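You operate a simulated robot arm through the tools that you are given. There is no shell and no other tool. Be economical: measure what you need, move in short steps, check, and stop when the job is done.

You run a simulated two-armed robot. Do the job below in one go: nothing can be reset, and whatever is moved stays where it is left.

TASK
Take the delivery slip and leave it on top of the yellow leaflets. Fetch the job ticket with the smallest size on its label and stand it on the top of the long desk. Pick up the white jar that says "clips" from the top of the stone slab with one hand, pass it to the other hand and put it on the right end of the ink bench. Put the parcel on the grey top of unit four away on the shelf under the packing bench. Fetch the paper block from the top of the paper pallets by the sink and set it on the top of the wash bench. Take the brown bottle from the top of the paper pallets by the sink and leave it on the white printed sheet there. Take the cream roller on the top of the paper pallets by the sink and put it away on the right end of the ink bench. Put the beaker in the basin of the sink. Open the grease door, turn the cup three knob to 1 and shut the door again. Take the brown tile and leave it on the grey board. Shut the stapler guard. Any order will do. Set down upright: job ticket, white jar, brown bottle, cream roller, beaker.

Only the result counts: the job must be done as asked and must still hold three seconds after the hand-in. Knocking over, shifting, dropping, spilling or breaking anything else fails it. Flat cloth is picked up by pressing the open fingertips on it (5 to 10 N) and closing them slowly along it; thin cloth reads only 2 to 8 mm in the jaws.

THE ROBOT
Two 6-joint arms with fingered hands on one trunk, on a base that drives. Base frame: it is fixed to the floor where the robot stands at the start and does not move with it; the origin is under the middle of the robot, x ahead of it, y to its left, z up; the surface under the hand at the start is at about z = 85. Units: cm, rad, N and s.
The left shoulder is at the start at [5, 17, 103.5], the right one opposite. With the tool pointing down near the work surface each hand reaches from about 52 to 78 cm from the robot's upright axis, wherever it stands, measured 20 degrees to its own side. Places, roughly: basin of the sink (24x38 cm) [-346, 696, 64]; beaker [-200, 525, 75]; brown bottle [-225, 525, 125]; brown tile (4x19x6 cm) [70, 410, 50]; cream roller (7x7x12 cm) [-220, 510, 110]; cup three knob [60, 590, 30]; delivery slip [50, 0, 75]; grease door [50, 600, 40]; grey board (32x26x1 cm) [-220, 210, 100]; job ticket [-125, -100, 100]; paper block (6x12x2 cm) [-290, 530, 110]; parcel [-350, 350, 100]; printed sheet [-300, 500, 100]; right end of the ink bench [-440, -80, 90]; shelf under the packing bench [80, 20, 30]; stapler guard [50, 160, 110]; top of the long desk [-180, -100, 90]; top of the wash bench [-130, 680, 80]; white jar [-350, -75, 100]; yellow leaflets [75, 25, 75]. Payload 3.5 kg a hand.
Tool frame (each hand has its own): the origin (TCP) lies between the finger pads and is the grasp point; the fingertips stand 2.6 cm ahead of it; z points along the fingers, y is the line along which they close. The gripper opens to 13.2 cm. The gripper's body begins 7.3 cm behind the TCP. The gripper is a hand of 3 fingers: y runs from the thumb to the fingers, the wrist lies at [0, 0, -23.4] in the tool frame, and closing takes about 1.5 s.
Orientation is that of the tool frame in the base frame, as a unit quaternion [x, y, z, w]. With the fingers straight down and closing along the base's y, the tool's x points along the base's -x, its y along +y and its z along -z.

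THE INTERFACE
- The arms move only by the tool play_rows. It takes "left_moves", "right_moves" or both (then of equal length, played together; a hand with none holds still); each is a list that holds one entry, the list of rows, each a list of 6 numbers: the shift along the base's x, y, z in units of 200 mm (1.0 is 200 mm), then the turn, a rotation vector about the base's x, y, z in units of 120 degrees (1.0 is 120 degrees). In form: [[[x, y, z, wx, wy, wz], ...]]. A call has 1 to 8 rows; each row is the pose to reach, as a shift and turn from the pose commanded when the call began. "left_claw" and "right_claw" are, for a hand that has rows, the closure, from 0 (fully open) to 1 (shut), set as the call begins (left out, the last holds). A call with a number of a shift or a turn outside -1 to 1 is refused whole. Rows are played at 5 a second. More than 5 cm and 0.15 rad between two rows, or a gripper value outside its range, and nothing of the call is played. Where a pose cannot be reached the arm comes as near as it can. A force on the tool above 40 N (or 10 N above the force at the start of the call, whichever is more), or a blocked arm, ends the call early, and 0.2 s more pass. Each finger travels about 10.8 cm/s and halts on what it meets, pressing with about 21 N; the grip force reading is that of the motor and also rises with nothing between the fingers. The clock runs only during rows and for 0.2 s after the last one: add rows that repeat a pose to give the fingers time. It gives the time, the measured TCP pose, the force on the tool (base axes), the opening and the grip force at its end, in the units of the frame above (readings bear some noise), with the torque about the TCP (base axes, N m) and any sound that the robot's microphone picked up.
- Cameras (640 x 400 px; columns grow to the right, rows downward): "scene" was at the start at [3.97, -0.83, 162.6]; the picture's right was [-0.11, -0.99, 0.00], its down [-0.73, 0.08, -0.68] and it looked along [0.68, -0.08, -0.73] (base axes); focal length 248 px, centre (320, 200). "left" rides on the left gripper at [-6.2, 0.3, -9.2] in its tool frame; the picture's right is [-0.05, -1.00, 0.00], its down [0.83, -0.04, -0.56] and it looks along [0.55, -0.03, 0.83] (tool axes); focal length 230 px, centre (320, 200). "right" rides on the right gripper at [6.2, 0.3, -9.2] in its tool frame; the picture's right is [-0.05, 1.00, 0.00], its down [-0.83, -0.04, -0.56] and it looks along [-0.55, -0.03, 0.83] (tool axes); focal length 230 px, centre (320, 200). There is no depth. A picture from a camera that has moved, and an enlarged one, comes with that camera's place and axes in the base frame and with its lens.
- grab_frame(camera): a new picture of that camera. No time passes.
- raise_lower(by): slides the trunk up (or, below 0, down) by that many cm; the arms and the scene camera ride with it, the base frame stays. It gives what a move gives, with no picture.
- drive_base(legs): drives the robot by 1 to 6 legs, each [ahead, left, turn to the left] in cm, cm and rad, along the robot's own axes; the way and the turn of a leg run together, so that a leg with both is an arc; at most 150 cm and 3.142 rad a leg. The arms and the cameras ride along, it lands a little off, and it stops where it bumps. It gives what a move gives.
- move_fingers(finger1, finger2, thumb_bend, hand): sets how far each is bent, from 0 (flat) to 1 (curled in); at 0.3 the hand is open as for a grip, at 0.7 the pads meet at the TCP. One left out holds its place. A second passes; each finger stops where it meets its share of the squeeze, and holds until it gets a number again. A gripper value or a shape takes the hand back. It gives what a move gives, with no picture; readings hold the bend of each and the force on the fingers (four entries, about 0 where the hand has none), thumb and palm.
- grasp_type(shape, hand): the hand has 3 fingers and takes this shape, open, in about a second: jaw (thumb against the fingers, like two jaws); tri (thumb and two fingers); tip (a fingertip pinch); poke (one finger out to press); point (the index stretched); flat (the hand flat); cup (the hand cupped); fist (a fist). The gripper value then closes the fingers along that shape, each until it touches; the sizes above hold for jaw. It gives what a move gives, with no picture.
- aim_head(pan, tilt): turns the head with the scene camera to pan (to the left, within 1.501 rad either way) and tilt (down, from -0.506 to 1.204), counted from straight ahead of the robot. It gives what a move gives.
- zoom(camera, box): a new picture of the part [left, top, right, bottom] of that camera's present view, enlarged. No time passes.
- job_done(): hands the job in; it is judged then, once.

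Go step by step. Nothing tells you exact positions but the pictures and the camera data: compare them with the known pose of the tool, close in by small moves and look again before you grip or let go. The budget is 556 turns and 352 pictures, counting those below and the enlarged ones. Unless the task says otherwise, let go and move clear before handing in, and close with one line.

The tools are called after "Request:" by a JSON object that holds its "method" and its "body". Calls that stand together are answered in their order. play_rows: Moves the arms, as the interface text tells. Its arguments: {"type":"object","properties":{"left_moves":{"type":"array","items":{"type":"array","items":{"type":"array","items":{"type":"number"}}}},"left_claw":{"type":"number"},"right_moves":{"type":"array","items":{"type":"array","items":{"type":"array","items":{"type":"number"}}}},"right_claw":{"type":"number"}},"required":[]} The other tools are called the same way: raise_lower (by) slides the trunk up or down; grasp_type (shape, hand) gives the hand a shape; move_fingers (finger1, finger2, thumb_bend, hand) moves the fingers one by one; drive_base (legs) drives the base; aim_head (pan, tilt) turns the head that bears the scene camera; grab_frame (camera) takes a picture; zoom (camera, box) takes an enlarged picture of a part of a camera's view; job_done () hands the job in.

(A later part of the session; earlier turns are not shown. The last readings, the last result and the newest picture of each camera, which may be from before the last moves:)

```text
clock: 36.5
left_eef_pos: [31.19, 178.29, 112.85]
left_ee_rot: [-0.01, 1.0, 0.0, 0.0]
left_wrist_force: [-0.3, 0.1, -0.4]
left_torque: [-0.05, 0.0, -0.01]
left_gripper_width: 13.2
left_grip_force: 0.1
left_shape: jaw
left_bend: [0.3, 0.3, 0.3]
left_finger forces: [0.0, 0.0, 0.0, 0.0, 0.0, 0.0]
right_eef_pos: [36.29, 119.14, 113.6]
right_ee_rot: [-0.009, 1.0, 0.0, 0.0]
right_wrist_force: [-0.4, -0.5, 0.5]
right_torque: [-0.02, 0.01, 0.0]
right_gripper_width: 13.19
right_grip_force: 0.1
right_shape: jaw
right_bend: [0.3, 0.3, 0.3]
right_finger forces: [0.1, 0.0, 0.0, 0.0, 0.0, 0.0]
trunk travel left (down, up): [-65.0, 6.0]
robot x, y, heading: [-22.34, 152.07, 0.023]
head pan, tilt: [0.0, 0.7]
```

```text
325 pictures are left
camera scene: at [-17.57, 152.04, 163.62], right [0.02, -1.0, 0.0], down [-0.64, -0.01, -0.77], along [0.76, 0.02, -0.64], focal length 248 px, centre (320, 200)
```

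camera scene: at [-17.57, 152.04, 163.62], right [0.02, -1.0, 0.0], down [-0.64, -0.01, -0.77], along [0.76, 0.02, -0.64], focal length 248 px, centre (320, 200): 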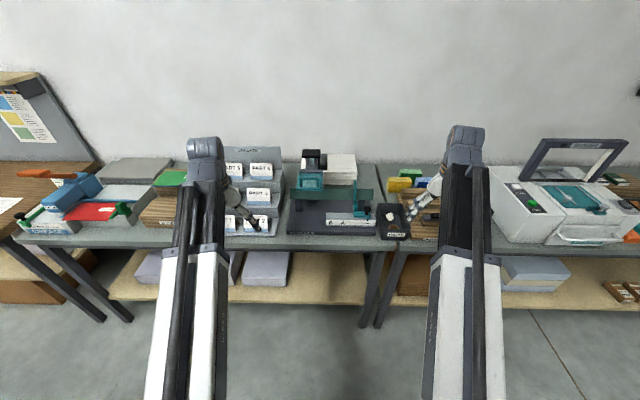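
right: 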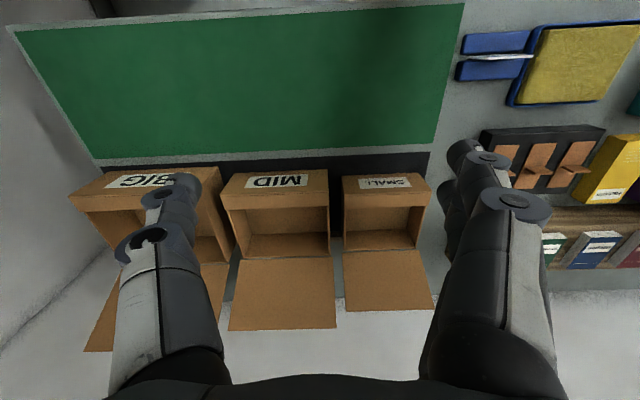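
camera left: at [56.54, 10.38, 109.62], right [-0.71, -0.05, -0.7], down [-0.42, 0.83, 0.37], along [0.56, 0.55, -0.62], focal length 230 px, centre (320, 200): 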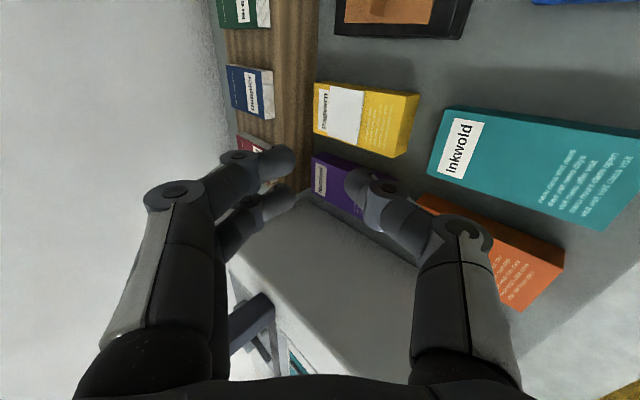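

Request:
{"method": "zoom", "body": {"camera": "scene", "box": [220, 130, 420, 255]}}

Request:
{"method": "zoom", "body": {"camera": "scene", "box": [280, 140, 390, 209]}}

Request:
{"method": "zoom", "body": {"camera": "right", "box": [320, 0, 640, 200]}}

```text
3.20 times, centred on (320, 192) of scene
camera zoom: at [-17.57, 152.04, 163.62], right [0.02, -1.0, 0.0], down [-0.64, -0.01, -0.77], along [0.76, 0.02, -0.64], focal length 793 px, centre (320, 224)
```

zoom: 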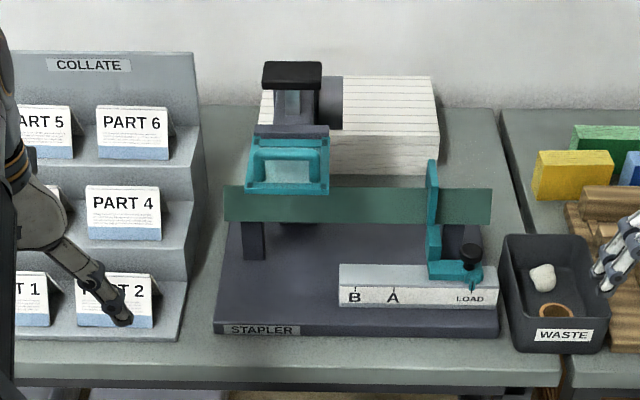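

```text
5.80 times, centred on (335, 174) of scene
camera zoom: at [-17.57, 152.04, 163.62], right [0.02, -1.0, 0.0], down [-0.64, -0.01, -0.77], along [0.76, 0.02, -0.64], focal length 1436 px, centre (233, 348)
```

zoom: 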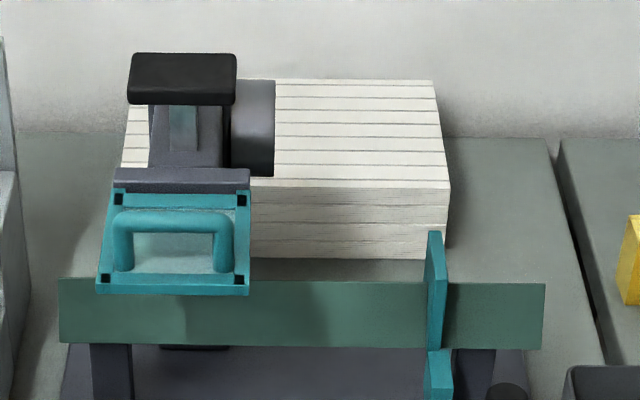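

```text
2.00 times, centred on (480, 100) of right
camera zoom: at [30.15, 119.46, 122.86], right [0.03, 1.0, 0.0], down [0.83, -0.03, 0.56], along [0.55, -0.02, -0.83], focal length 460 px, centre (0, 400)
```

zoom: 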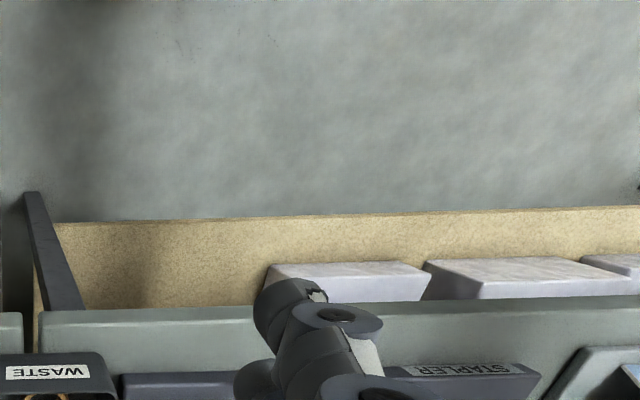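

The stapler has a teal see-through guard with a handle. I need its tilt, so I'll lower the trunk for a flatter view.

Request:
{"method": "raise_lower", "body": {"by": -30}}

Request:
{"method": "aim_head", "body": {"pan": 0, "tilt": 0.3}}

Request:
{"method": "zoom", "body": {"camera": "scene", "box": [240, 130, 400, 230]}}

```text
clock: 39.5
left_eef_pos: [31.24, 178.2, 82.83]
left_ee_rot: [-0.009, 1.0, -0.001, 0.0]
left_wrist_force: [-0.4, 0.3, 0.4]
left_torque: [0.02, -0.01, 0.01]
left_gripper_width: 13.15
left_grip_force: 0.0
left_shape: jaw
left_bend: [0.3, 0.3, 0.3]
left_finger forces: [0.0, 0.1, 0.0, 0.0, 0.0, 0.0]
right_eef_pos: [36.3, 119.21, 83.67]
right_ee_rot: [-0.01, 1.0, 0.0, -0.001]
right_wrist_force: [-0.5, -0.5, 0.0]
right_torque: [-0.01, 0.01, -0.02]
right_gripper_width: 13.22
right_grip_force: 0.0
right_shape: jaw
right_bend: [0.3, 0.3, 0.3]
right_finger forces: [0.0, 0.1, 0.0, 0.0, 0.1, 0.0]
trunk travel left (down, up): [-35.0, 36.0]
robot x, y, heading: [-22.13, 151.6, 0.015]
head pan, tilt: [0.0, 0.7]
```

```text
clock: 40.4
left_eef_pos: [31.18, 178.32, 82.75]
left_ee_rot: [-0.01, 1.0, 0.0, 0.0]
left_wrist_force: [0.1, 0.9, 0.9]
left_torque: [0.01, 0.0, -0.03]
left_gripper_width: 13.19
left_grip_force: 0.0
left_shape: jaw
left_bend: [0.3, 0.3, 0.3]
left_finger forces: [0.0, 0.1, 0.0, 0.0, 0.0, 0.1]
right_eef_pos: [36.28, 119.17, 83.69]
right_ee_rot: [-0.01, 1.0, 0.0, 0.0]
right_wrist_force: [0.0, 0.2, -0.6]
right_torque: [-0.01, -0.01, 0.03]
right_gripper_width: 13.2
right_grip_force: 0.0
right_shape: jaw
right_bend: [0.3, 0.3, 0.3]
right_finger forces: [0.0, 0.0, 0.0, 0.0, 0.0, 0.1]
trunk travel left (down, up): [-35.0, 36.0]
robot x, y, heading: [-22.23, 151.92, 0.02]
head pan, tilt: [0.0, 0.3]
```

```text
4.00 times, centred on (320, 180) of scene
camera zoom: at [-16.73, 152.05, 137.22], right [0.02, -1.0, 0.0], down [-0.3, -0.01, -0.95], along [0.95, 0.02, -0.3], focal length 991 px, centre (320, 280)
```

zoom: 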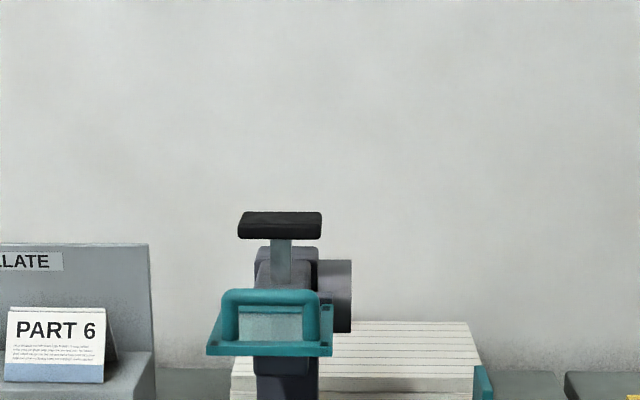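

The guard stands open, sticking out toward me: front edge about (51,157.4,110.5), hinge near x=62. I'll raise, line the left arm up with it and press its front edge down.

Request:
{"method": "raise_lower", "body": {"by": 36}}

Request:
{"method": "drive_base", "body": {"legs": [[0, -18, 0], [9, 0, 0]]}}

Request:
{"method": "aim_head", "body": {"pan": 0.3, "tilt": 0.7}}

Request:
{"method": "play_rows", "body": {"left_moves": [[[0, 0, 0, 0, 0, 0], [0, 0, 0, 0, 0, 0], [0, 0, 0, 0, 0, 0], [0, 0, 0, 0, 0, 0], [0, 0, 0, 0, 0, 0], [0, 0, 0, 0, 0, 0]]], "left_claw": 1}}

Request:
{"method": "zoom", "body": {"camera": "scene", "box": [220, 130, 420, 255]}}

Request:
{"method": "grab_frame", "body": {"camera": "left"}}

```text
clock: 43.9
left_eef_pos: [31.24, 178.25, 118.84]
left_ee_rot: [-0.01, 1.0, 0.0, 0.0]
left_wrist_force: [-1.0, -0.5, -0.9]
left_torque: [0.01, 0.01, -0.02]
left_gripper_width: 13.19
left_grip_force: 0.1
left_shape: jaw
left_bend: [0.3, 0.3, 0.3]
left_finger forces: [0.1, 0.1, 0.1, 0.1, 0.0, 0.0]
right_eef_pos: [36.3, 119.15, 119.64]
right_ee_rot: [-0.009, 1.0, 0.0, 0.001]
right_wrist_force: [0.8, 0.6, 1.0]
right_torque: [0.0, 0.0, 0.0]
right_gripper_width: 13.18
right_grip_force: 0.1
right_shape: jaw
right_bend: [0.3, 0.3, 0.3]
right_finger forces: [0.0, 0.0, 0.0, 0.0, 0.0, 0.0]
trunk travel left (down, up): [-71.0, 0.0]
robot x, y, heading: [-22.16, 151.9, 0.016]
head pan, tilt: [0.0, 0.3]
```

```text
clock: 46.1
left_eef_pos: [40.64, 160.96, 118.66]
left_ee_rot: [-0.011, 1.0, 0.0, -0.001]
left_wrist_force: [0.8, 0.4, 0.1]
left_torque: [-0.02, 0.06, 0.0]
left_gripper_width: 13.18
left_grip_force: 0.0
left_shape: jaw
left_bend: [0.3, 0.3, 0.3]
left_finger forces: [0.0, 0.1, 0.0, 0.0, 0.1, 0.1]
right_eef_pos: [46.0, 101.81, 119.55]
right_ee_rot: [-0.013, 1.0, 0.0, -0.001]
right_wrist_force: [-0.6, 0.4, 0.2]
right_torque: [0.0, 0.03, 0.02]
right_gripper_width: 13.18
right_grip_force: 0.1
right_shape: jaw
right_bend: [0.3, 0.3, 0.3]
right_finger forces: [0.1, 0.1, 0.0, 0.0, 0.0, 0.0]
trunk travel left (down, up): [-71.0, 0.0]
robot x, y, heading: [-12.53, 134.49, 0.026]
head pan, tilt: [0.0, 0.3]
```

```text
clock: 46.9
left_eef_pos: [40.66, 160.86, 118.89]
left_ee_rot: [-0.011, 1.0, 0.0, 0.0]
left_wrist_force: [0.1, 0.0, -0.2]
left_torque: [-0.03, 0.01, 0.01]
left_gripper_width: 13.2
left_grip_force: 0.0
left_shape: jaw
left_bend: [0.3, 0.3, 0.3]
left_finger forces: [0.1, 0.0, 0.0, 0.0, 0.0, 0.0]
right_eef_pos: [45.86, 101.83, 119.56]
right_ee_rot: [-0.013, 1.0, 0.0, 0.0]
right_wrist_force: [0.2, 0.6, -0.3]
right_torque: [0.01, 0.03, 0.0]
right_gripper_width: 13.2
right_grip_force: 0.0
right_shape: jaw
right_bend: [0.3, 0.3, 0.3]
right_finger forces: [0.1, 0.1, 0.0, 0.0, 0.1, 0.1]
trunk travel left (down, up): [-71.0, 0.0]
robot x, y, heading: [-12.8, 134.15, 0.026]
head pan, tilt: [0.3, 0.7]
```

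```text
clock: 48.3
left_eef_pos: [40.7, 161.05, 118.83]
left_ee_rot: [-0.012, 1.0, 0.0, 0.0]
left_wrist_force: [0.5, -0.2, -0.3]
left_torque: [0.01, -0.02, 0.05]
left_gripper_width: 0.02
left_grip_force: 21.0
left_shape: jaw
left_bend: [0.63, 0.63, 0.66]
left_finger forces: [0.0, 0.1, 0.0, 0.1, 0.0, 0.0]
right_eef_pos: [45.89, 101.79, 119.6]
right_ee_rot: [-0.012, 1.0, 0.0, 0.0]
right_wrist_force: [-0.5, 0.4, 0.1]
right_torque: [-0.02, 0.0, 0.02]
right_gripper_width: 13.19
right_grip_force: 0.0
right_shape: jaw
right_bend: [0.3, 0.3, 0.3]
right_finger forces: [0.0, 0.0, 0.0, 0.0, 0.0, 0.1]
trunk travel left (down, up): [-71.0, 0.0]
robot x, y, heading: [-12.74, 134.04, 0.028]
head pan, tilt: [0.3, 0.7]
```

```text
3.20 times, centred on (320, 192) of scene
camera zoom: at [-8.52, 136.94, 169.62], right [0.32, -0.95, 0.0], down [-0.61, -0.2, -0.76], along [0.73, 0.24, -0.64], focal length 793 px, centre (320, 224)
```

zoom: 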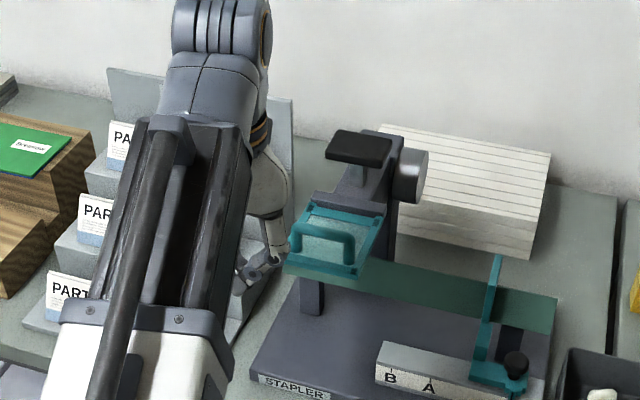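

```text
319 pictures are left
camera left: at [46.8, 161.34, 128.03], right [0.08, -1.0, 0.0], down [-0.83, -0.06, 0.56], along [-0.55, -0.04, -0.83], focal length 230 px, centre (320, 200)
```

left: 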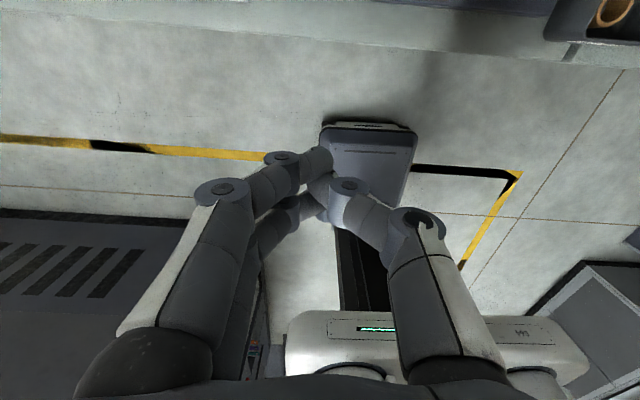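

The guard is horizontal with a U-handle on top. I'll bring the closed fingers above its front edge, then look.

Request:
{"method": "play_rows", "body": {"left_moves": [[[0.2, -0.06, 0, 0, 0, 0], [0.4, -0.12, 0, 0, 0, 0], [0.56, -0.18, 0, 0, 0, 0]]]}}

Request:
{"method": "grab_frame", "body": {"camera": "left"}}

Request:
{"method": "zoom", "body": {"camera": "scene", "box": [220, 130, 420, 255]}}

```text
clock: 49.1
left_eef_pos: [51.92, 157.52, 118.77]
left_ee_rot: [-0.012, 1.0, 0.0, 0.0]
left_wrist_force: [-0.1, 0.3, 0.3]
left_torque: [-0.01, 0.01, -0.01]
left_gripper_width: 0.0
left_grip_force: 21.0
left_shape: jaw
left_bend: [0.63, 0.63, 0.66]
left_finger forces: [0.0, 0.0, 0.0, 0.1, 0.0, 0.1]
right_eef_pos: [45.99, 101.61, 119.65]
right_ee_rot: [-0.012, 1.0, 0.001, -0.001]
right_wrist_force: [0.9, 1.2, 0.2]
right_torque: [0.03, 0.02, -0.01]
right_gripper_width: 13.17
right_grip_force: 0.1
right_shape: jaw
right_bend: [0.3, 0.3, 0.3]
right_finger forces: [0.1, 0.0, 0.1, 0.0, 0.1, 0.1]
trunk travel left (down, up): [-71.0, 0.0]
robot x, y, heading: [-12.41, 134.41, 0.026]
head pan, tilt: [0.3, 0.7]
```

```text
318 pictures are left
camera left: at [58.17, 157.8, 128.0], right [0.08, -1.0, 0.0], down [-0.83, -0.06, 0.56], along [-0.55, -0.04, -0.83], focal length 230 px, centre (320, 200)
```

left: 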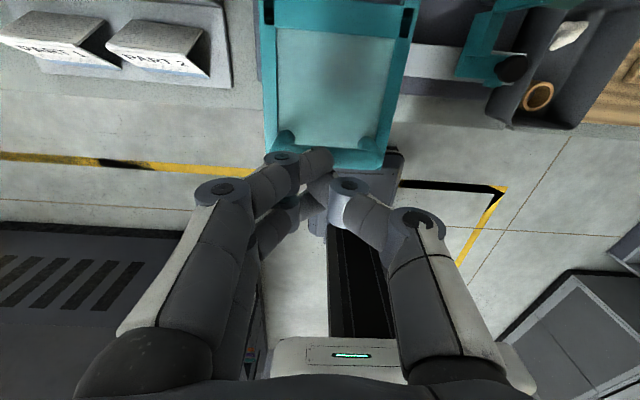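

```text
3.20 times, centred on (320, 192) of scene
camera zoom: at [-8.47, 136.92, 169.61], right [0.32, -0.95, 0.0], down [-0.61, -0.2, -0.76], along [0.72, 0.24, -0.64], focal length 793 px, centre (320, 224)
```

zoom: 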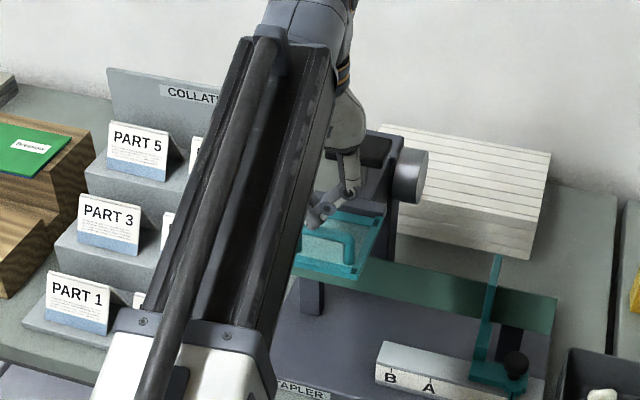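

The handle is at x≈52, right beneath the fingertips. I'll push it down along an arc.

Request:
{"method": "play_rows", "body": {"left_moves": [[[0, 0, -0.14, 0, 0, 0], [-0.01, 0, -0.29, 0, 0, 0], [-0.01, 0, -0.41, 0, 0, 0], [0.015, 0, -0.54, 0, 0, 0], [0.08, 0, -0.66, 0, 0, 0], [0.155, 0, -0.75, 0, 0, 0]]]}}

Request:
{"method": "grab_frame", "body": {"camera": "left"}}

Request:
{"method": "zoom", "body": {"camera": "scene", "box": [220, 130, 420, 255]}}

```text
clock: 50.5
left_eef_pos: [54.94, 157.38, 103.99]
left_ee_rot: [-0.012, 1.0, 0.001, 0.0]
left_wrist_force: [-5.2, -0.2, 4.3]
left_torque: [0.02, -0.01, 0.02]
left_gripper_width: 0.02
left_grip_force: 21.1
left_shape: jaw
left_bend: [0.65, 0.63, 0.66]
left_finger forces: [0.0, 0.0, 0.0, 0.0, 0.1, 0.1]
right_eef_pos: [45.92, 101.78, 119.58]
right_ee_rot: [-0.011, 1.0, 0.0, 0.001]
right_wrist_force: [-0.3, 0.1, 0.3]
right_torque: [-0.01, -0.07, 0.01]
right_gripper_width: 13.2
right_grip_force: 0.1
right_shape: jaw
right_bend: [0.3, 0.3, 0.3]
right_finger forces: [0.0, 0.1, 0.1, 0.1, 0.1, 0.0]
trunk travel left (down, up): [-71.0, 0.0]
robot x, y, heading: [-12.42, 134.44, 0.023]
head pan, tilt: [0.3, 0.7]
```

```text
316 pictures are left
camera left: at [61.08, 157.76, 113.21], right [0.08, -1.0, 0.0], down [-0.83, -0.06, 0.55], along [-0.55, -0.04, -0.83], focal length 230 px, centre (320, 200)
```

left: 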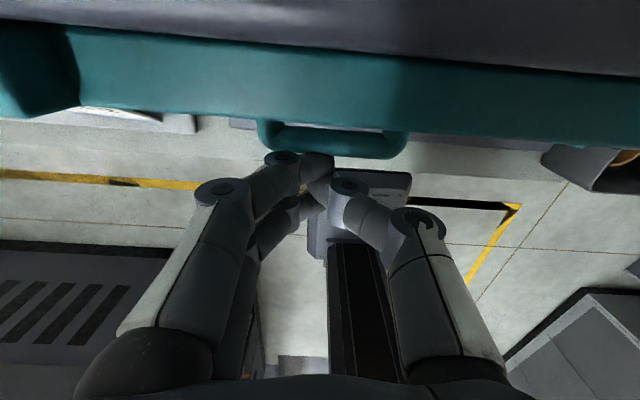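

```text
3.20 times, centred on (320, 192) of scene
camera zoom: at [-8.74, 136.94, 169.63], right [0.32, -0.95, 0.0], down [-0.61, -0.2, -0.77], along [0.73, 0.24, -0.64], focal length 793 px, centre (320, 224)
```

zoom: 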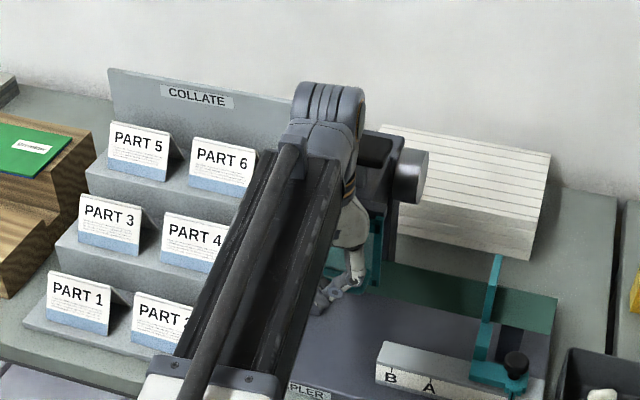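

The guard is swinging down. Push it the last bit forward.

Request:
{"method": "play_rows", "body": {"left_moves": [[[0.04, 0, -0.03, 0, 0, 0], [0.08, 0, -0.05, 0, 0, 0], [0.12, 0, -0.06, 0, 0, 0], [0.16, 0, -0.06, 0, 0, 0], [0.2, 0, -0.06, 0, 0, 0]]]}}

Request:
{"method": "grab_frame", "body": {"camera": "left"}}

```text
clock: 51.0
left_eef_pos: [55.03, 157.65, 103.27]
left_ee_rot: [-0.013, 1.0, 0.001, -0.007]
left_wrist_force: [-28.0, -0.1, 14.7]
left_torque: [0.06, 0.13, 0.12]
left_gripper_width: 0.0
left_grip_force: 21.3
left_shape: jaw
left_bend: [0.68, 0.63, 0.66]
left_finger forces: [38.6, 0.0, 0.0, 0.1, 0.0, 0.1]
right_eef_pos: [45.67, 101.85, 119.88]
right_ee_rot: [-0.012, 1.0, 0.0, 0.001]
right_wrist_force: [0.2, 0.3, 0.6]
right_torque: [0.01, 0.05, 0.01]
right_gripper_width: 13.2
right_grip_force: 0.0
right_shape: jaw
right_bend: [0.3, 0.3, 0.3]
right_finger forces: [0.0, 0.0, 0.0, 0.1, 0.0, 0.0]
trunk travel left (down, up): [-71.0, 0.0]
robot x, y, heading: [-12.8, 134.3, 0.022]
head pan, tilt: [0.3, 0.7]
stopped in row 2 (left hand): the force on the tool passed its limit at 45 N (the readings are from after the stop); the commanded pose is now the measured one
```

```text
314 pictures are left
camera left: at [61.45, 157.94, 112.52], right [0.08, -1.0, 0.0], down [-0.82, -0.07, 0.57], along [-0.56, -0.04, -0.82], focal length 230 px, centre (320, 200)
```

left: 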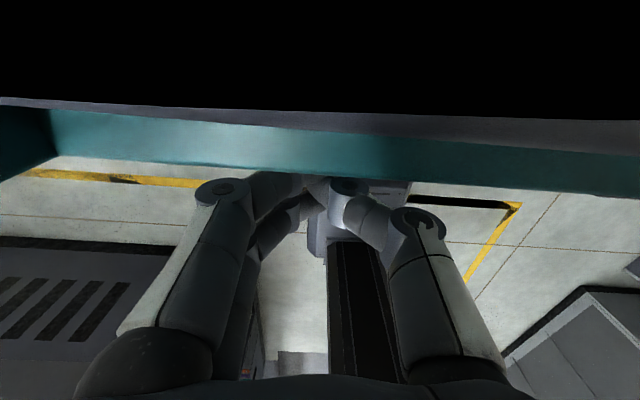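

It reached a hard stop. Back away and check.

Request:
{"method": "play_rows", "body": {"left_moves": [[[-0.15, 0, 0, 0, 0, 0], [-0.35, 0, 0.1, 0, 0, 0], [-0.55, 0.05, 0.3, 0, 0, 0], [-0.6, 0.2, 0.5, 0, 0, 0], [-0.6, 0.4, 0.7, 0, 0, 0], [-0.6, 0.6, 0.75, 0, 0, 0]]]}}

Request:
{"method": "zoom", "body": {"camera": "scene", "box": [240, 130, 400, 230]}}

```text
refused: row 3 steps farther than a row can; nothing moved
```

```text
4.00 times, centred on (320, 180) of scene
camera zoom: at [-8.95, 136.89, 169.64], right [0.32, -0.95, 0.0], down [-0.61, -0.21, -0.77], along [0.73, 0.24, -0.64], focal length 991 px, centre (320, 280)
```

zoom: 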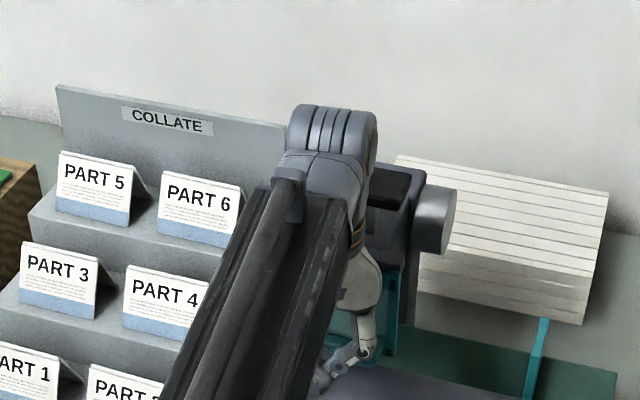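

Request:
{"method": "play_rows", "body": {"left_moves": [[[-0.15, 0, 0, 0, 0, 0], [-0.3, 0, 0.1, 0, 0, 0], [-0.4, 0.0, 0.28, 0, 0, 0], [-0.5, 0.05, 0.5, 0, 0, 0], [-0.55, 0.2, 0.68, 0, 0, 0], [-0.6, 0.35, 0.75, 0, 0, 0], [-0.6, 0.55, 0.75, 0, 0, 0]]]}}

Request:
{"method": "zoom", "body": {"camera": "scene", "box": [240, 130, 400, 230]}}

```text
clock: 52.6
left_eef_pos: [43.61, 168.5, 118.07]
left_ee_rot: [-0.013, 1.0, 0.0, -0.005]
left_wrist_force: [-0.2, -0.2, -0.1]
left_torque: [-0.02, -0.04, 0.04]
left_gripper_width: 0.0
left_grip_force: 21.1
left_shape: jaw
left_bend: [0.65, 0.63, 0.66]
left_finger forces: [0.0, 0.0, 0.1, 0.0, 0.0, 0.1]
right_eef_pos: [45.89, 101.96, 119.64]
right_ee_rot: [-0.012, 1.0, 0.0, 0.001]
right_wrist_force: [0.7, 0.8, -0.3]
right_torque: [-0.02, -0.04, -0.01]
right_gripper_width: 13.18
right_grip_force: 0.0
right_shape: jaw
right_bend: [0.3, 0.3, 0.3]
right_finger forces: [0.0, 0.0, 0.0, 0.1, 0.1, 0.0]
trunk travel left (down, up): [-71.0, 0.0]
robot x, y, heading: [-13.11, 134.41, 0.025]
head pan, tilt: [0.3, 0.7]
```

```text
4.00 times, centred on (320, 180) of scene
camera zoom: at [-8.57, 137.01, 169.61], right [0.32, -0.95, 0.0], down [-0.61, -0.21, -0.76], along [0.72, 0.24, -0.64], focal length 991 px, centre (320, 280)
```

zoom: 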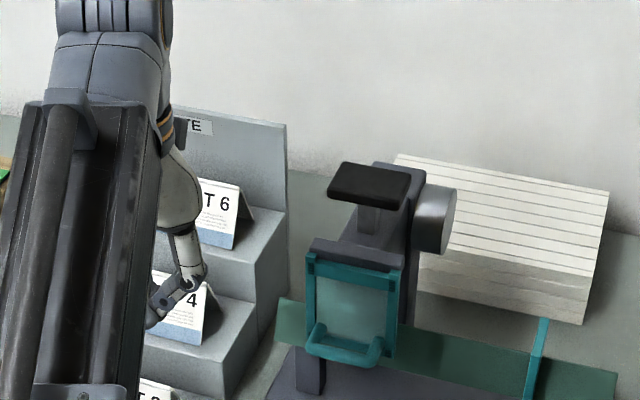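

The guard now hangs shut. Next, drive along the benches to y≈395 to find the brown tile.

Request:
{"method": "drive_base", "body": {"legs": [[-13, 0, -0.025], [0, 130, 0], [0, 125, 0]]}}

Request:
{"method": "aim_head", "body": {"pan": 0, "tilt": 0.6}}

Request:
{"method": "grab_frame", "body": {"camera": "scene"}}

```text
clock: 64.4
left_eef_pos: [27.69, 395.31, 117.92]
left_ee_rot: [-0.069, 0.998, 0.0, -0.007]
left_wrist_force: [-0.2, 0.4, 0.3]
left_torque: [-0.01, 0.0, -0.03]
left_gripper_width: 0.0
left_grip_force: 21.1
left_shape: jaw
left_bend: [0.65, 0.63, 0.66]
left_finger forces: [0.0, 0.0, 0.0, 0.0, 0.0, 0.1]
right_eef_pos: [37.37, 329.6, 119.49]
right_ee_rot: [-0.067, 0.998, -0.001, -0.001]
right_wrist_force: [0.4, -0.3, -0.1]
right_torque: [0.03, 0.02, 0.02]
right_gripper_width: 13.2
right_grip_force: 0.0
right_shape: jaw
right_bend: [0.3, 0.3, 0.3]
right_finger forces: [0.0, 0.1, 0.1, 0.0, 0.1, 0.0]
trunk travel left (down, up): [-71.0, 0.0]
robot x, y, heading: [-24.52, 355.23, 0.13]
head pan, tilt: [0.3, 0.7]
stopped in leg 3: the robot was blocked; the commanded pose is now the measured one
```

```text
clock: 65.2
left_eef_pos: [27.57, 395.39, 118.13]
left_ee_rot: [-0.069, 0.998, 0.0, -0.005]
left_wrist_force: [-0.1, -0.2, -0.4]
left_torque: [0.0, 0.03, 0.04]
left_gripper_width: 0.0
left_grip_force: 21.2
left_shape: jaw
left_bend: [0.65, 0.63, 0.66]
left_finger forces: [0.0, 0.1, 0.0, 0.0, 0.0, 0.2]
right_eef_pos: [37.21, 329.66, 119.64]
right_ee_rot: [-0.067, 0.998, 0.0, 0.001]
right_wrist_force: [0.5, 0.8, -0.2]
right_torque: [0.01, 0.01, 0.03]
right_gripper_width: 13.22
right_grip_force: 0.0
right_shape: jaw
right_bend: [0.3, 0.3, 0.3]
right_finger forces: [0.0, 0.1, 0.0, 0.0, 0.0, 0.1]
trunk travel left (down, up): [-71.0, 0.0]
robot x, y, heading: [-24.84, 355.09, 0.136]
head pan, tilt: [0.0, 0.6]
```

```text
311 pictures are left
camera scene: at [-19.72, 356.02, 170.47], right [0.14, -0.99, 0.0], down [-0.56, -0.08, -0.82], along [0.82, 0.11, -0.57], focal length 248 px, centre (320, 200)
```

scene: 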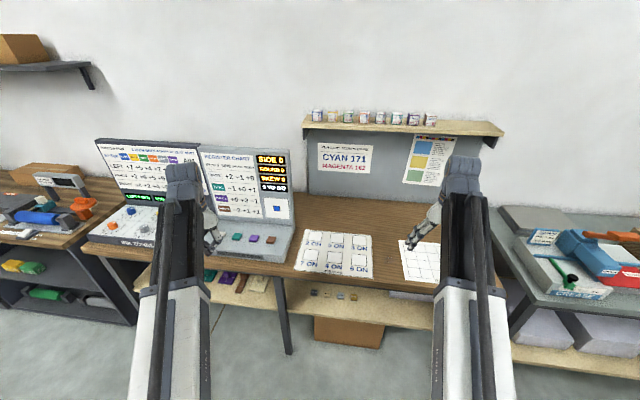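

The base bumped something at y≈355. I'll look left, and zoom on the shelf under the desk where the tile should be.

Request:
{"method": "zoom", "body": {"camera": "scene", "box": [140, 220, 460, 400]}}

Request:
{"method": "aim_head", "body": {"pan": 1.5, "tilt": 0.8}}

Request:
{"method": "grab_frame", "body": {"camera": "scene"}}

```text
2.00 times, centred on (300, 310) of scene
camera zoom: at [-19.72, 356.02, 170.47], right [0.14, -0.99, 0.0], down [-0.56, -0.08, -0.82], along [0.82, 0.11, -0.57], focal length 496 px, centre (360, -20)
```

zoom: 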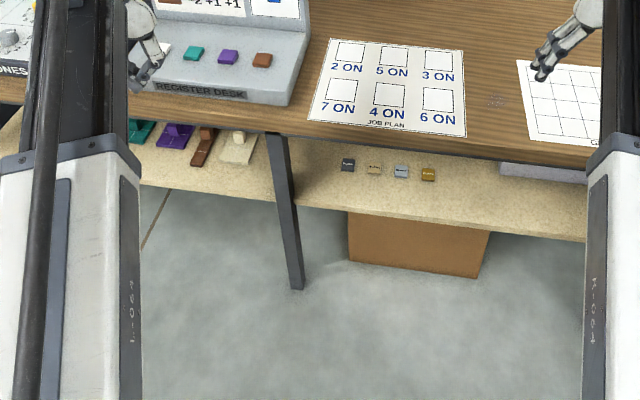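

```text
clock: 66.8
left_eef_pos: [27.54, 395.54, 118.02]
left_ee_rot: [-0.069, 0.998, 0.0, -0.005]
left_wrist_force: [0.4, 0.0, -0.3]
left_torque: [0.02, 0.01, 0.0]
left_gripper_width: 0.0
left_grip_force: 21.4
left_shape: jaw
left_bend: [0.65, 0.63, 0.66]
left_finger forces: [0.0, 0.0, 0.0, 0.0, 0.0, 0.0]
right_eef_pos: [37.18, 329.56, 119.7]
right_ee_rot: [-0.067, 0.998, 0.0, 0.0]
right_wrist_force: [-0.2, -0.2, -0.5]
right_torque: [0.02, -0.02, 0.0]
right_gripper_width: 13.21
right_grip_force: 0.0
right_shape: jaw
right_bend: [0.3, 0.3, 0.3]
right_finger forces: [0.0, 0.1, 0.1, 0.0, 0.0, 0.1]
trunk travel left (down, up): [-71.0, 0.0]
robot x, y, heading: [-24.73, 355.66, 0.138]
head pan, tilt: [1.499, 0.799]
```

```text
309 pictures are left
camera scene: at [-29.0, 362.89, 168.79], right [1.0, 0.06, 0.0], down [0.05, -0.72, -0.7], along [-0.04, 0.7, -0.72], focal length 248 px, centre (320, 200)
```

scene: 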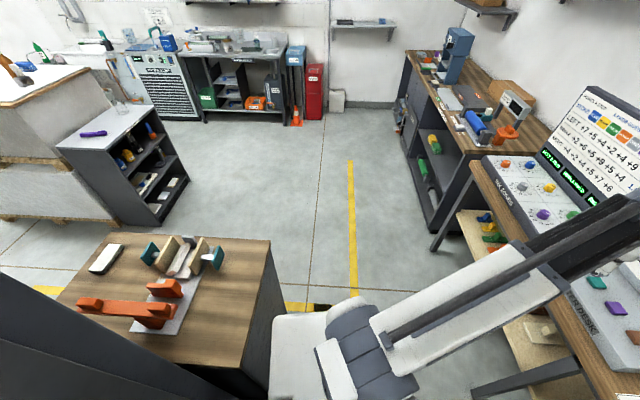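

I grazed a wooden table corner on the left (edge x≈-46). The brown tile is on the shelf under the desk at about (64,412,50). I'll move away from the table, straighten and go to y≈392.

Request:
{"method": "drive_base", "body": {"legs": [[10, 0, 0], [0, 0, -0.138], [0, 34, 0]]}}

Request:
{"method": "aim_head", "body": {"pan": 0.1, "tilt": 0.95}}

Request:
{"method": "grab_frame", "body": {"camera": "scene"}}

```text
clock: 70.5
left_eef_pos: [42.18, 424.74, 118.0]
left_ee_rot: [-0.004, 1.0, -0.001, -0.006]
left_wrist_force: [-0.4, 0.2, -0.5]
left_torque: [-0.01, 0.03, 0.0]
left_gripper_width: 0.0
left_grip_force: 21.1
left_shape: jaw
left_bend: [0.65, 0.63, 0.66]
left_finger forces: [0.1, 0.0, 0.1, 0.0, 0.1, 0.1]
right_eef_pos: [43.25, 358.29, 119.69]
right_ee_rot: [-0.002, 1.0, -0.001, 0.0]
right_wrist_force: [-0.1, 0.7, -0.1]
right_torque: [-0.02, -0.02, 0.0]
right_gripper_width: 13.2
right_grip_force: 0.1
right_shape: jaw
right_bend: [0.3, 0.3, 0.3]
right_finger forces: [0.0, 0.0, 0.1, 0.0, 0.0, 0.1]
trunk travel left (down, up): [-71.0, 0.0]
robot x, y, heading: [-14.5, 391.54, 0.004]
head pan, tilt: [1.499, 0.799]
```

```text
clock: 72.0
left_eef_pos: [42.32, 424.68, 118.12]
left_ee_rot: [-0.005, 1.0, 0.0, -0.005]
left_wrist_force: [-0.2, -0.1, 0.0]
left_torque: [-0.01, 0.02, -0.07]
left_gripper_width: 0.0
left_grip_force: 21.4
left_shape: jaw
left_bend: [0.65, 0.63, 0.66]
left_finger forces: [0.0, 0.0, 0.1, 0.0, 0.0, 0.0]
right_eef_pos: [43.32, 358.11, 119.57]
right_ee_rot: [-0.003, 1.0, 0.0, 0.0]
right_wrist_force: [0.4, -0.4, -0.5]
right_torque: [-0.01, -0.03, 0.01]
right_gripper_width: 13.19
right_grip_force: 0.0
right_shape: jaw
right_bend: [0.3, 0.3, 0.3]
right_finger forces: [0.1, 0.0, 0.0, 0.0, 0.1, 0.1]
trunk travel left (down, up): [-71.0, 0.0]
robot x, y, heading: [-14.5, 391.58, 0.006]
head pan, tilt: [0.099, 0.949]
```

```text
308 pictures are left
camera scene: at [-11.39, 392.43, 167.64], right [0.11, -0.99, 0.0], down [-0.81, -0.09, -0.58], along [0.58, 0.06, -0.81], focal length 248 px, centre (320, 200)
```

scene: 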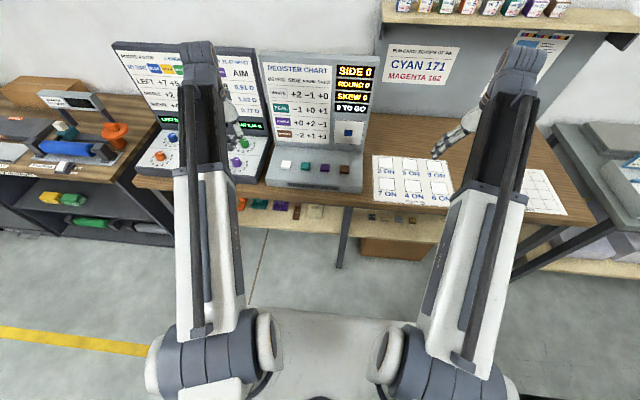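

I'll tuck the left hand back, lower the trunk and look at the shelf up close.

Request:
{"method": "play_rows", "body": {"left_moves": [[[-0.1, -0.1, 0, 0, 0, 0], [-0.2, -0.2, 0, 0, 0, 0], [-0.3, -0.3, 0, 0, 0, 0]]], "left_claw": 0.4, "right_moves": [[[-0.1, 0, 0, 0, 0, 0], [-0.15, 0, 0, 0, 0, 0], [-0.2, 0, 0, 0, 0, 0]]]}}

Request:
{"method": "raise_lower", "body": {"by": -48}}

Request:
{"method": "aim_head", "body": {"pan": 0.3, "tilt": 0.6}}

Request:
{"method": "grab_frame", "body": {"camera": "scene"}}

```text
clock: 72.8
left_eef_pos: [36.2, 418.62, 117.98]
left_ee_rot: [-0.005, 1.0, 0.001, -0.005]
left_wrist_force: [0.2, -0.9, -0.2]
left_torque: [-0.02, -0.02, 0.0]
left_gripper_width: 7.92
left_grip_force: 0.0
left_shape: jaw
left_bend: [0.71, 0.71, 0.71]
left_finger forces: [0.0, 0.0, 0.0, 0.1, 0.0, 0.0]
right_eef_pos: [39.14, 358.11, 119.73]
right_ee_rot: [-0.003, 1.0, 0.0, 0.0]
right_wrist_force: [0.6, -0.7, -0.4]
right_torque: [0.01, 0.0, 0.03]
right_gripper_width: 13.22
right_grip_force: 0.1
right_shape: jaw
right_bend: [0.3, 0.3, 0.3]
right_finger forces: [0.1, 0.1, 0.0, 0.0, 0.1, 0.0]
trunk travel left (down, up): [-71.0, 0.0]
robot x, y, heading: [-14.58, 391.53, 0.004]
head pan, tilt: [0.099, 0.949]
```

```text
refused: -48 is not a number from -40 to 40
```

```text
clock: 73.6
left_eef_pos: [36.25, 418.72, 118.12]
left_ee_rot: [-0.004, 1.0, 0.0, -0.005]
left_wrist_force: [-0.6, -0.8, 0.5]
left_torque: [0.02, 0.0, 0.01]
left_gripper_width: 7.93
left_grip_force: 0.1
left_shape: jaw
left_bend: [0.71, 0.71, 0.71]
left_finger forces: [0.0, 0.0, 0.1, 0.1, 0.0, 0.0]
right_eef_pos: [39.16, 357.93, 119.61]
right_ee_rot: [-0.002, 1.0, 0.0, -0.001]
right_wrist_force: [-0.3, -0.4, 1.0]
right_torque: [0.01, 0.0, -0.02]
right_gripper_width: 13.21
right_grip_force: 0.1
right_shape: jaw
right_bend: [0.3, 0.3, 0.3]
right_finger forces: [0.1, 0.1, 0.0, 0.0, 0.0, 0.0]
trunk travel left (down, up): [-71.0, 0.0]
robot x, y, heading: [-14.88, 391.66, 0.009]
head pan, tilt: [0.3, 0.6]
```

```text
307 pictures are left
camera scene: at [-10.19, 394.31, 170.47], right [0.3, -0.95, 0.0], down [-0.54, -0.17, -0.82], along [0.79, 0.25, -0.57], focal length 248 px, centre (320, 200)
```

scene: 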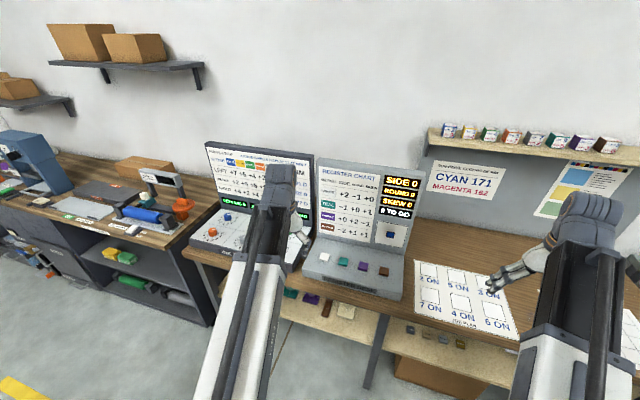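

Lower in two steps and look.

Request:
{"method": "raise_lower", "body": {"by": -40}}

Request:
{"method": "raise_lower", "body": {"by": -8}}

Request:
{"method": "aim_head", "body": {"pan": 0.25, "tilt": 0.75}}

Request:
{"method": "grab_frame", "body": {"camera": "scene"}}

Request:
{"method": "grab_frame", "body": {"camera": "right"}}

```text
clock: 77.4
left_eef_pos: [36.27, 418.62, 78.07]
left_ee_rot: [-0.004, 1.0, 0.001, -0.006]
left_wrist_force: [0.6, -0.1, 0.1]
left_torque: [0.01, 0.0, 0.03]
left_gripper_width: 7.91
left_grip_force: 0.1
left_shape: jaw
left_bend: [0.71, 0.71, 0.71]
left_finger forces: [0.1, 0.0, 0.1, 0.0, 0.1, 0.1]
right_eef_pos: [39.16, 358.11, 79.57]
right_ee_rot: [-0.003, 1.0, 0.0, 0.0]
right_wrist_force: [-0.6, -0.1, 0.4]
right_torque: [0.02, -0.02, 0.0]
right_gripper_width: 13.18
right_grip_force: 0.1
right_shape: jaw
right_bend: [0.3, 0.3, 0.3]
right_finger forces: [0.0, 0.0, 0.0, 0.1, 0.0, 0.0]
trunk travel left (down, up): [-31.0, 40.0]
robot x, y, heading: [-14.45, 391.37, 0.008]
head pan, tilt: [0.3, 0.6]
```

```text
clock: 78.6
left_eef_pos: [36.19, 418.58, 70.13]
left_ee_rot: [-0.005, 1.0, 0.001, -0.005]
left_wrist_force: [0.2, 0.4, 0.2]
left_torque: [-0.01, -0.02, 0.02]
left_gripper_width: 7.93
left_grip_force: 0.0
left_shape: jaw
left_bend: [0.71, 0.71, 0.71]
left_finger forces: [0.1, 0.0, 0.1, 0.2, 0.0, 0.1]
right_eef_pos: [39.25, 358.11, 71.57]
right_ee_rot: [-0.002, 1.0, 0.0, -0.001]
right_wrist_force: [0.9, 0.2, 0.0]
right_torque: [0.01, 0.01, -0.01]
right_gripper_width: 13.19
right_grip_force: 0.1
right_shape: jaw
right_bend: [0.3, 0.3, 0.3]
right_finger forces: [0.1, 0.0, 0.0, 0.0, 0.0, 0.1]
trunk travel left (down, up): [-23.0, 48.0]
robot x, y, heading: [-15.01, 391.6, 0.003]
head pan, tilt: [0.3, 0.6]
```

```text
clock: 79.3
left_eef_pos: [36.31, 418.61, 70.13]
left_ee_rot: [-0.004, 1.0, 0.0, -0.006]
left_wrist_force: [-0.8, -0.6, 0.5]
left_torque: [0.0, 0.0, 0.04]
left_gripper_width: 7.93
left_grip_force: 0.1
left_shape: jaw
left_bend: [0.71, 0.71, 0.71]
left_finger forces: [0.1, 0.0, 0.0, 0.0, 0.1, 0.1]
right_eef_pos: [39.14, 358.05, 71.56]
right_ee_rot: [-0.003, 1.0, -0.001, 0.0]
right_wrist_force: [0.7, 0.1, 0.3]
right_torque: [-0.01, 0.01, -0.01]
right_gripper_width: 13.2
right_grip_force: 0.1
right_shape: jaw
right_bend: [0.3, 0.3, 0.3]
right_finger forces: [0.1, 0.1, 0.1, 0.0, 0.1, 0.0]
trunk travel left (down, up): [-23.0, 48.0]
robot x, y, heading: [-14.59, 391.33, 0.001]
head pan, tilt: [0.25, 0.75]
```

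```text
306 pictures are left
camera scene: at [-10.61, 393.75, 121.2], right [0.25, -0.97, 0.0], down [-0.66, -0.17, -0.73], along [0.71, 0.18, -0.68], focal length 248 px, centre (320, 200)
```

scene: 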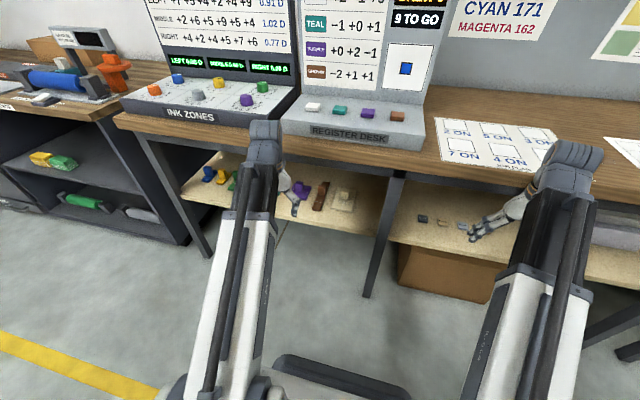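

```text
305 pictures are left
camera right: at [33.06, 358.4, 80.84], right [0.05, 1.0, 0.0], down [0.83, -0.04, 0.56], along [0.55, -0.03, -0.83], focal length 230 px, centre (320, 200)
```

right: 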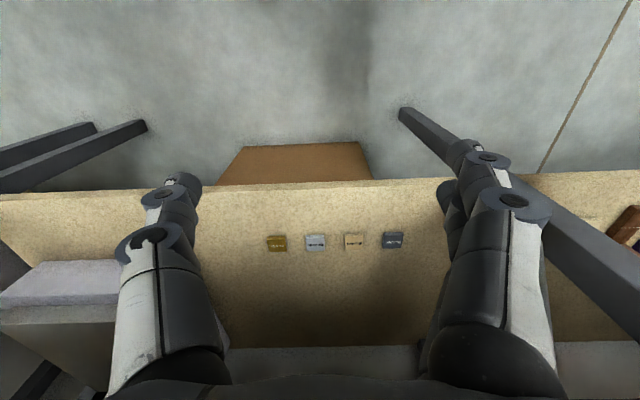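

Request:
{"method": "zoom", "body": {"camera": "scene", "box": [260, 150, 400, 237]}}

```text
4.57 times, centred on (330, 194) of scene
camera zoom: at [-10.61, 393.75, 121.2], right [0.25, -0.97, 0.0], down [-0.66, -0.17, -0.73], along [0.71, 0.18, -0.68], focal length 1133 px, centre (274, 230)
```

zoom: 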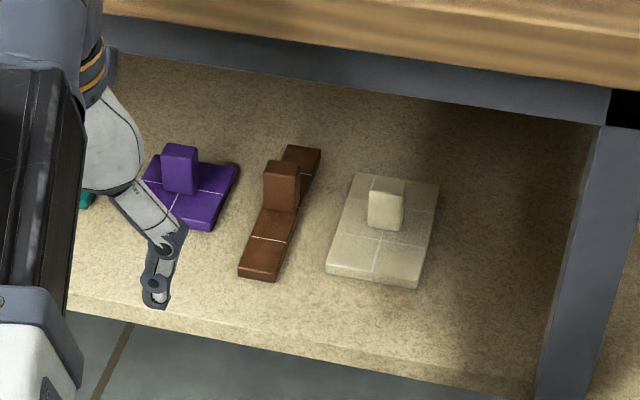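

The brown tile is a 4×19 bar with an upright knob at about (66,412). I'll tilt the left hand 45° forward-down and approach the knob from the front under the desk.

Request:
{"method": "play_rows", "body": {"left_moves": [[[0, -0.05, -0.05, 0, -0.06, 0], [0, -0.1, -0.1, 0, -0.12, 0], [0.05, -0.15, -0.15, 0, -0.18, 0], [0.1, -0.2, -0.2, 0, -0.24, 0], [0.2, -0.25, -0.25, 0, -0.3, 0], [0.35, -0.31, -0.3, 0, -0.37, 0]]]}}

Request:
{"method": "grab_frame", "body": {"camera": "left"}}

Request:
{"method": "grab_frame", "body": {"camera": "scene"}}

```text
clock: 80.7
left_eef_pos: [47.91, 412.99, 65.15]
left_ee_rot: [-0.004, 0.928, -0.001, 0.373]
left_wrist_force: [-0.2, 0.8, -0.2]
left_torque: [0.0, -0.04, 0.0]
left_gripper_width: 7.94
left_grip_force: 0.1
left_shape: jaw
left_bend: [0.71, 0.71, 0.71]
left_finger forces: [0.0, 0.0, 0.0, 0.0, 0.0, 0.0]
left hand out of reach, approached as far as the arm can: row 3, 4, 5, 6
right_eef_pos: [39.25, 357.95, 71.69]
right_ee_rot: [-0.002, 1.0, -0.001, 0.0]
right_wrist_force: [0.5, -0.4, 0.9]
right_torque: [-0.02, -0.04, 0.02]
right_gripper_width: 13.21
right_grip_force: 0.1
right_shape: jaw
right_bend: [0.3, 0.3, 0.3]
right_finger forces: [0.0, 0.0, 0.0, 0.0, 0.1, 0.1]
trunk travel left (down, up): [-23.0, 48.0]
robot x, y, heading: [-14.57, 391.52, 0.001]
head pan, tilt: [0.25, 0.75]
```

```text
303 pictures are left
camera left: at [46.03, 413.21, 75.94], right [0.04, -1.0, 0.04], down [-0.98, -0.05, -0.17], along [0.18, -0.03, -0.98], focal length 230 px, centre (320, 200)
```

left: 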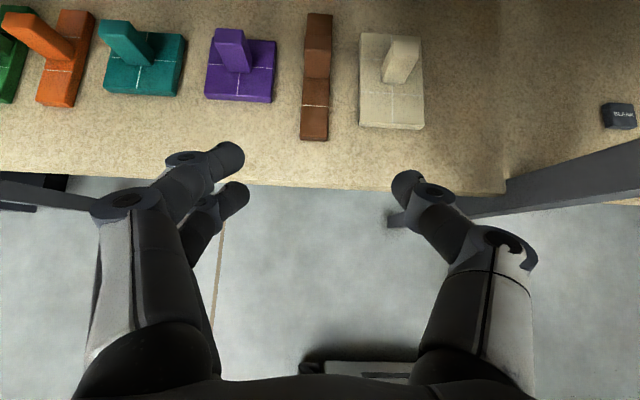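

```text
302 pictures are left
camera scene: at [-10.62, 393.75, 121.19], right [0.25, -0.97, 0.0], down [-0.66, -0.17, -0.73], along [0.71, 0.18, -0.68], focal length 248 px, centre (320, 200)
```

scene: 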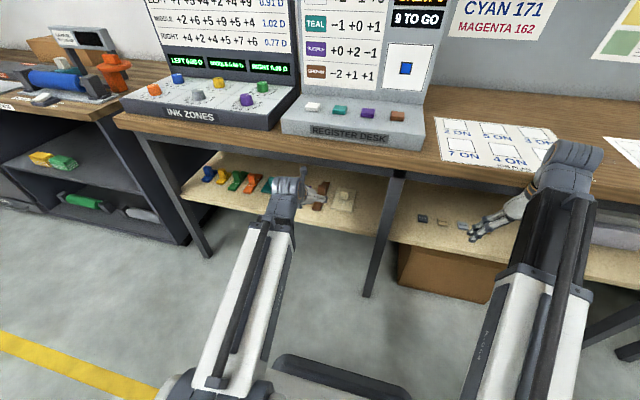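

The knob is at about (68.2,413.2), z 50–54. I'll narrow the fingers a bit and approach along the finger direction.

Request:
{"method": "play_rows", "body": {"left_moves": [[[0.2, 0.01, -0.03, 0, 0, 0], [0.4, 0.01, -0.08, 0, 0, 0], [0.55, 0.01, -0.18, 0, 0, 0], [0.7, 0.01, -0.32, 0, 0, 0], [0.8, 0.01, -0.42, 0, 0, 0]]], "left_claw": 0.55}}

Request:
{"method": "grab_frame", "body": {"camera": "left"}}

```text
clock: 81.2
left_eef_pos: [52.12, 413.0, 64.19]
left_ee_rot: [-0.003, 0.928, -0.002, 0.373]
left_wrist_force: [-22.4, -2.4, 7.2]
left_torque: [0.38, -2.53, 0.11]
left_gripper_width: 5.99
left_grip_force: 0.1
left_shape: jaw
left_bend: [0.73, 0.73, 0.7]
left_finger forces: [0.0, 0.1, 0.0, 0.0, 0.0, 0.0]
right_eef_pos: [39.12, 358.06, 71.64]
right_ee_rot: [-0.003, 1.0, 0.001, 0.001]
right_wrist_force: [-0.6, 0.6, 0.3]
right_torque: [-0.02, -0.03, 0.01]
right_gripper_width: 13.21
right_grip_force: 0.0
right_shape: jaw
right_bend: [0.3, 0.3, 0.3]
right_finger forces: [0.1, 0.0, 0.0, 0.1, 0.1, 0.0]
trunk travel left (down, up): [-23.0, 48.0]
robot x, y, heading: [-14.53, 391.51, 0.005]
head pan, tilt: [0.25, 0.75]
stopped in row 2 (left hand): the force on the tool passed its limit at 150 N (the readings are from after the stop); the commanded pose is now the measured one
```

```text
301 pictures are left
camera left: at [50.33, 413.32, 75.17], right [0.04, -1.0, 0.04], down [-0.98, -0.05, -0.17], along [0.17, -0.03, -0.98], focal length 230 px, centre (320, 200)
```

left: 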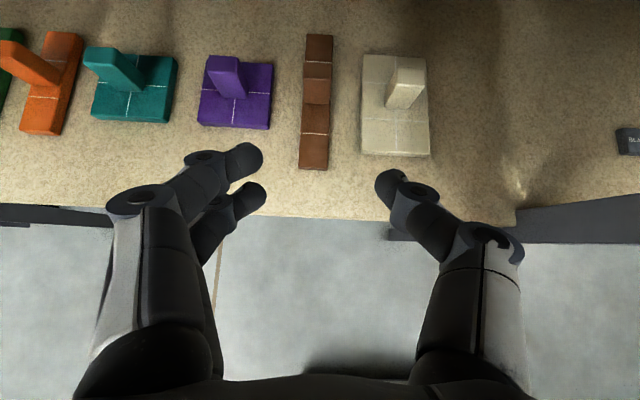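

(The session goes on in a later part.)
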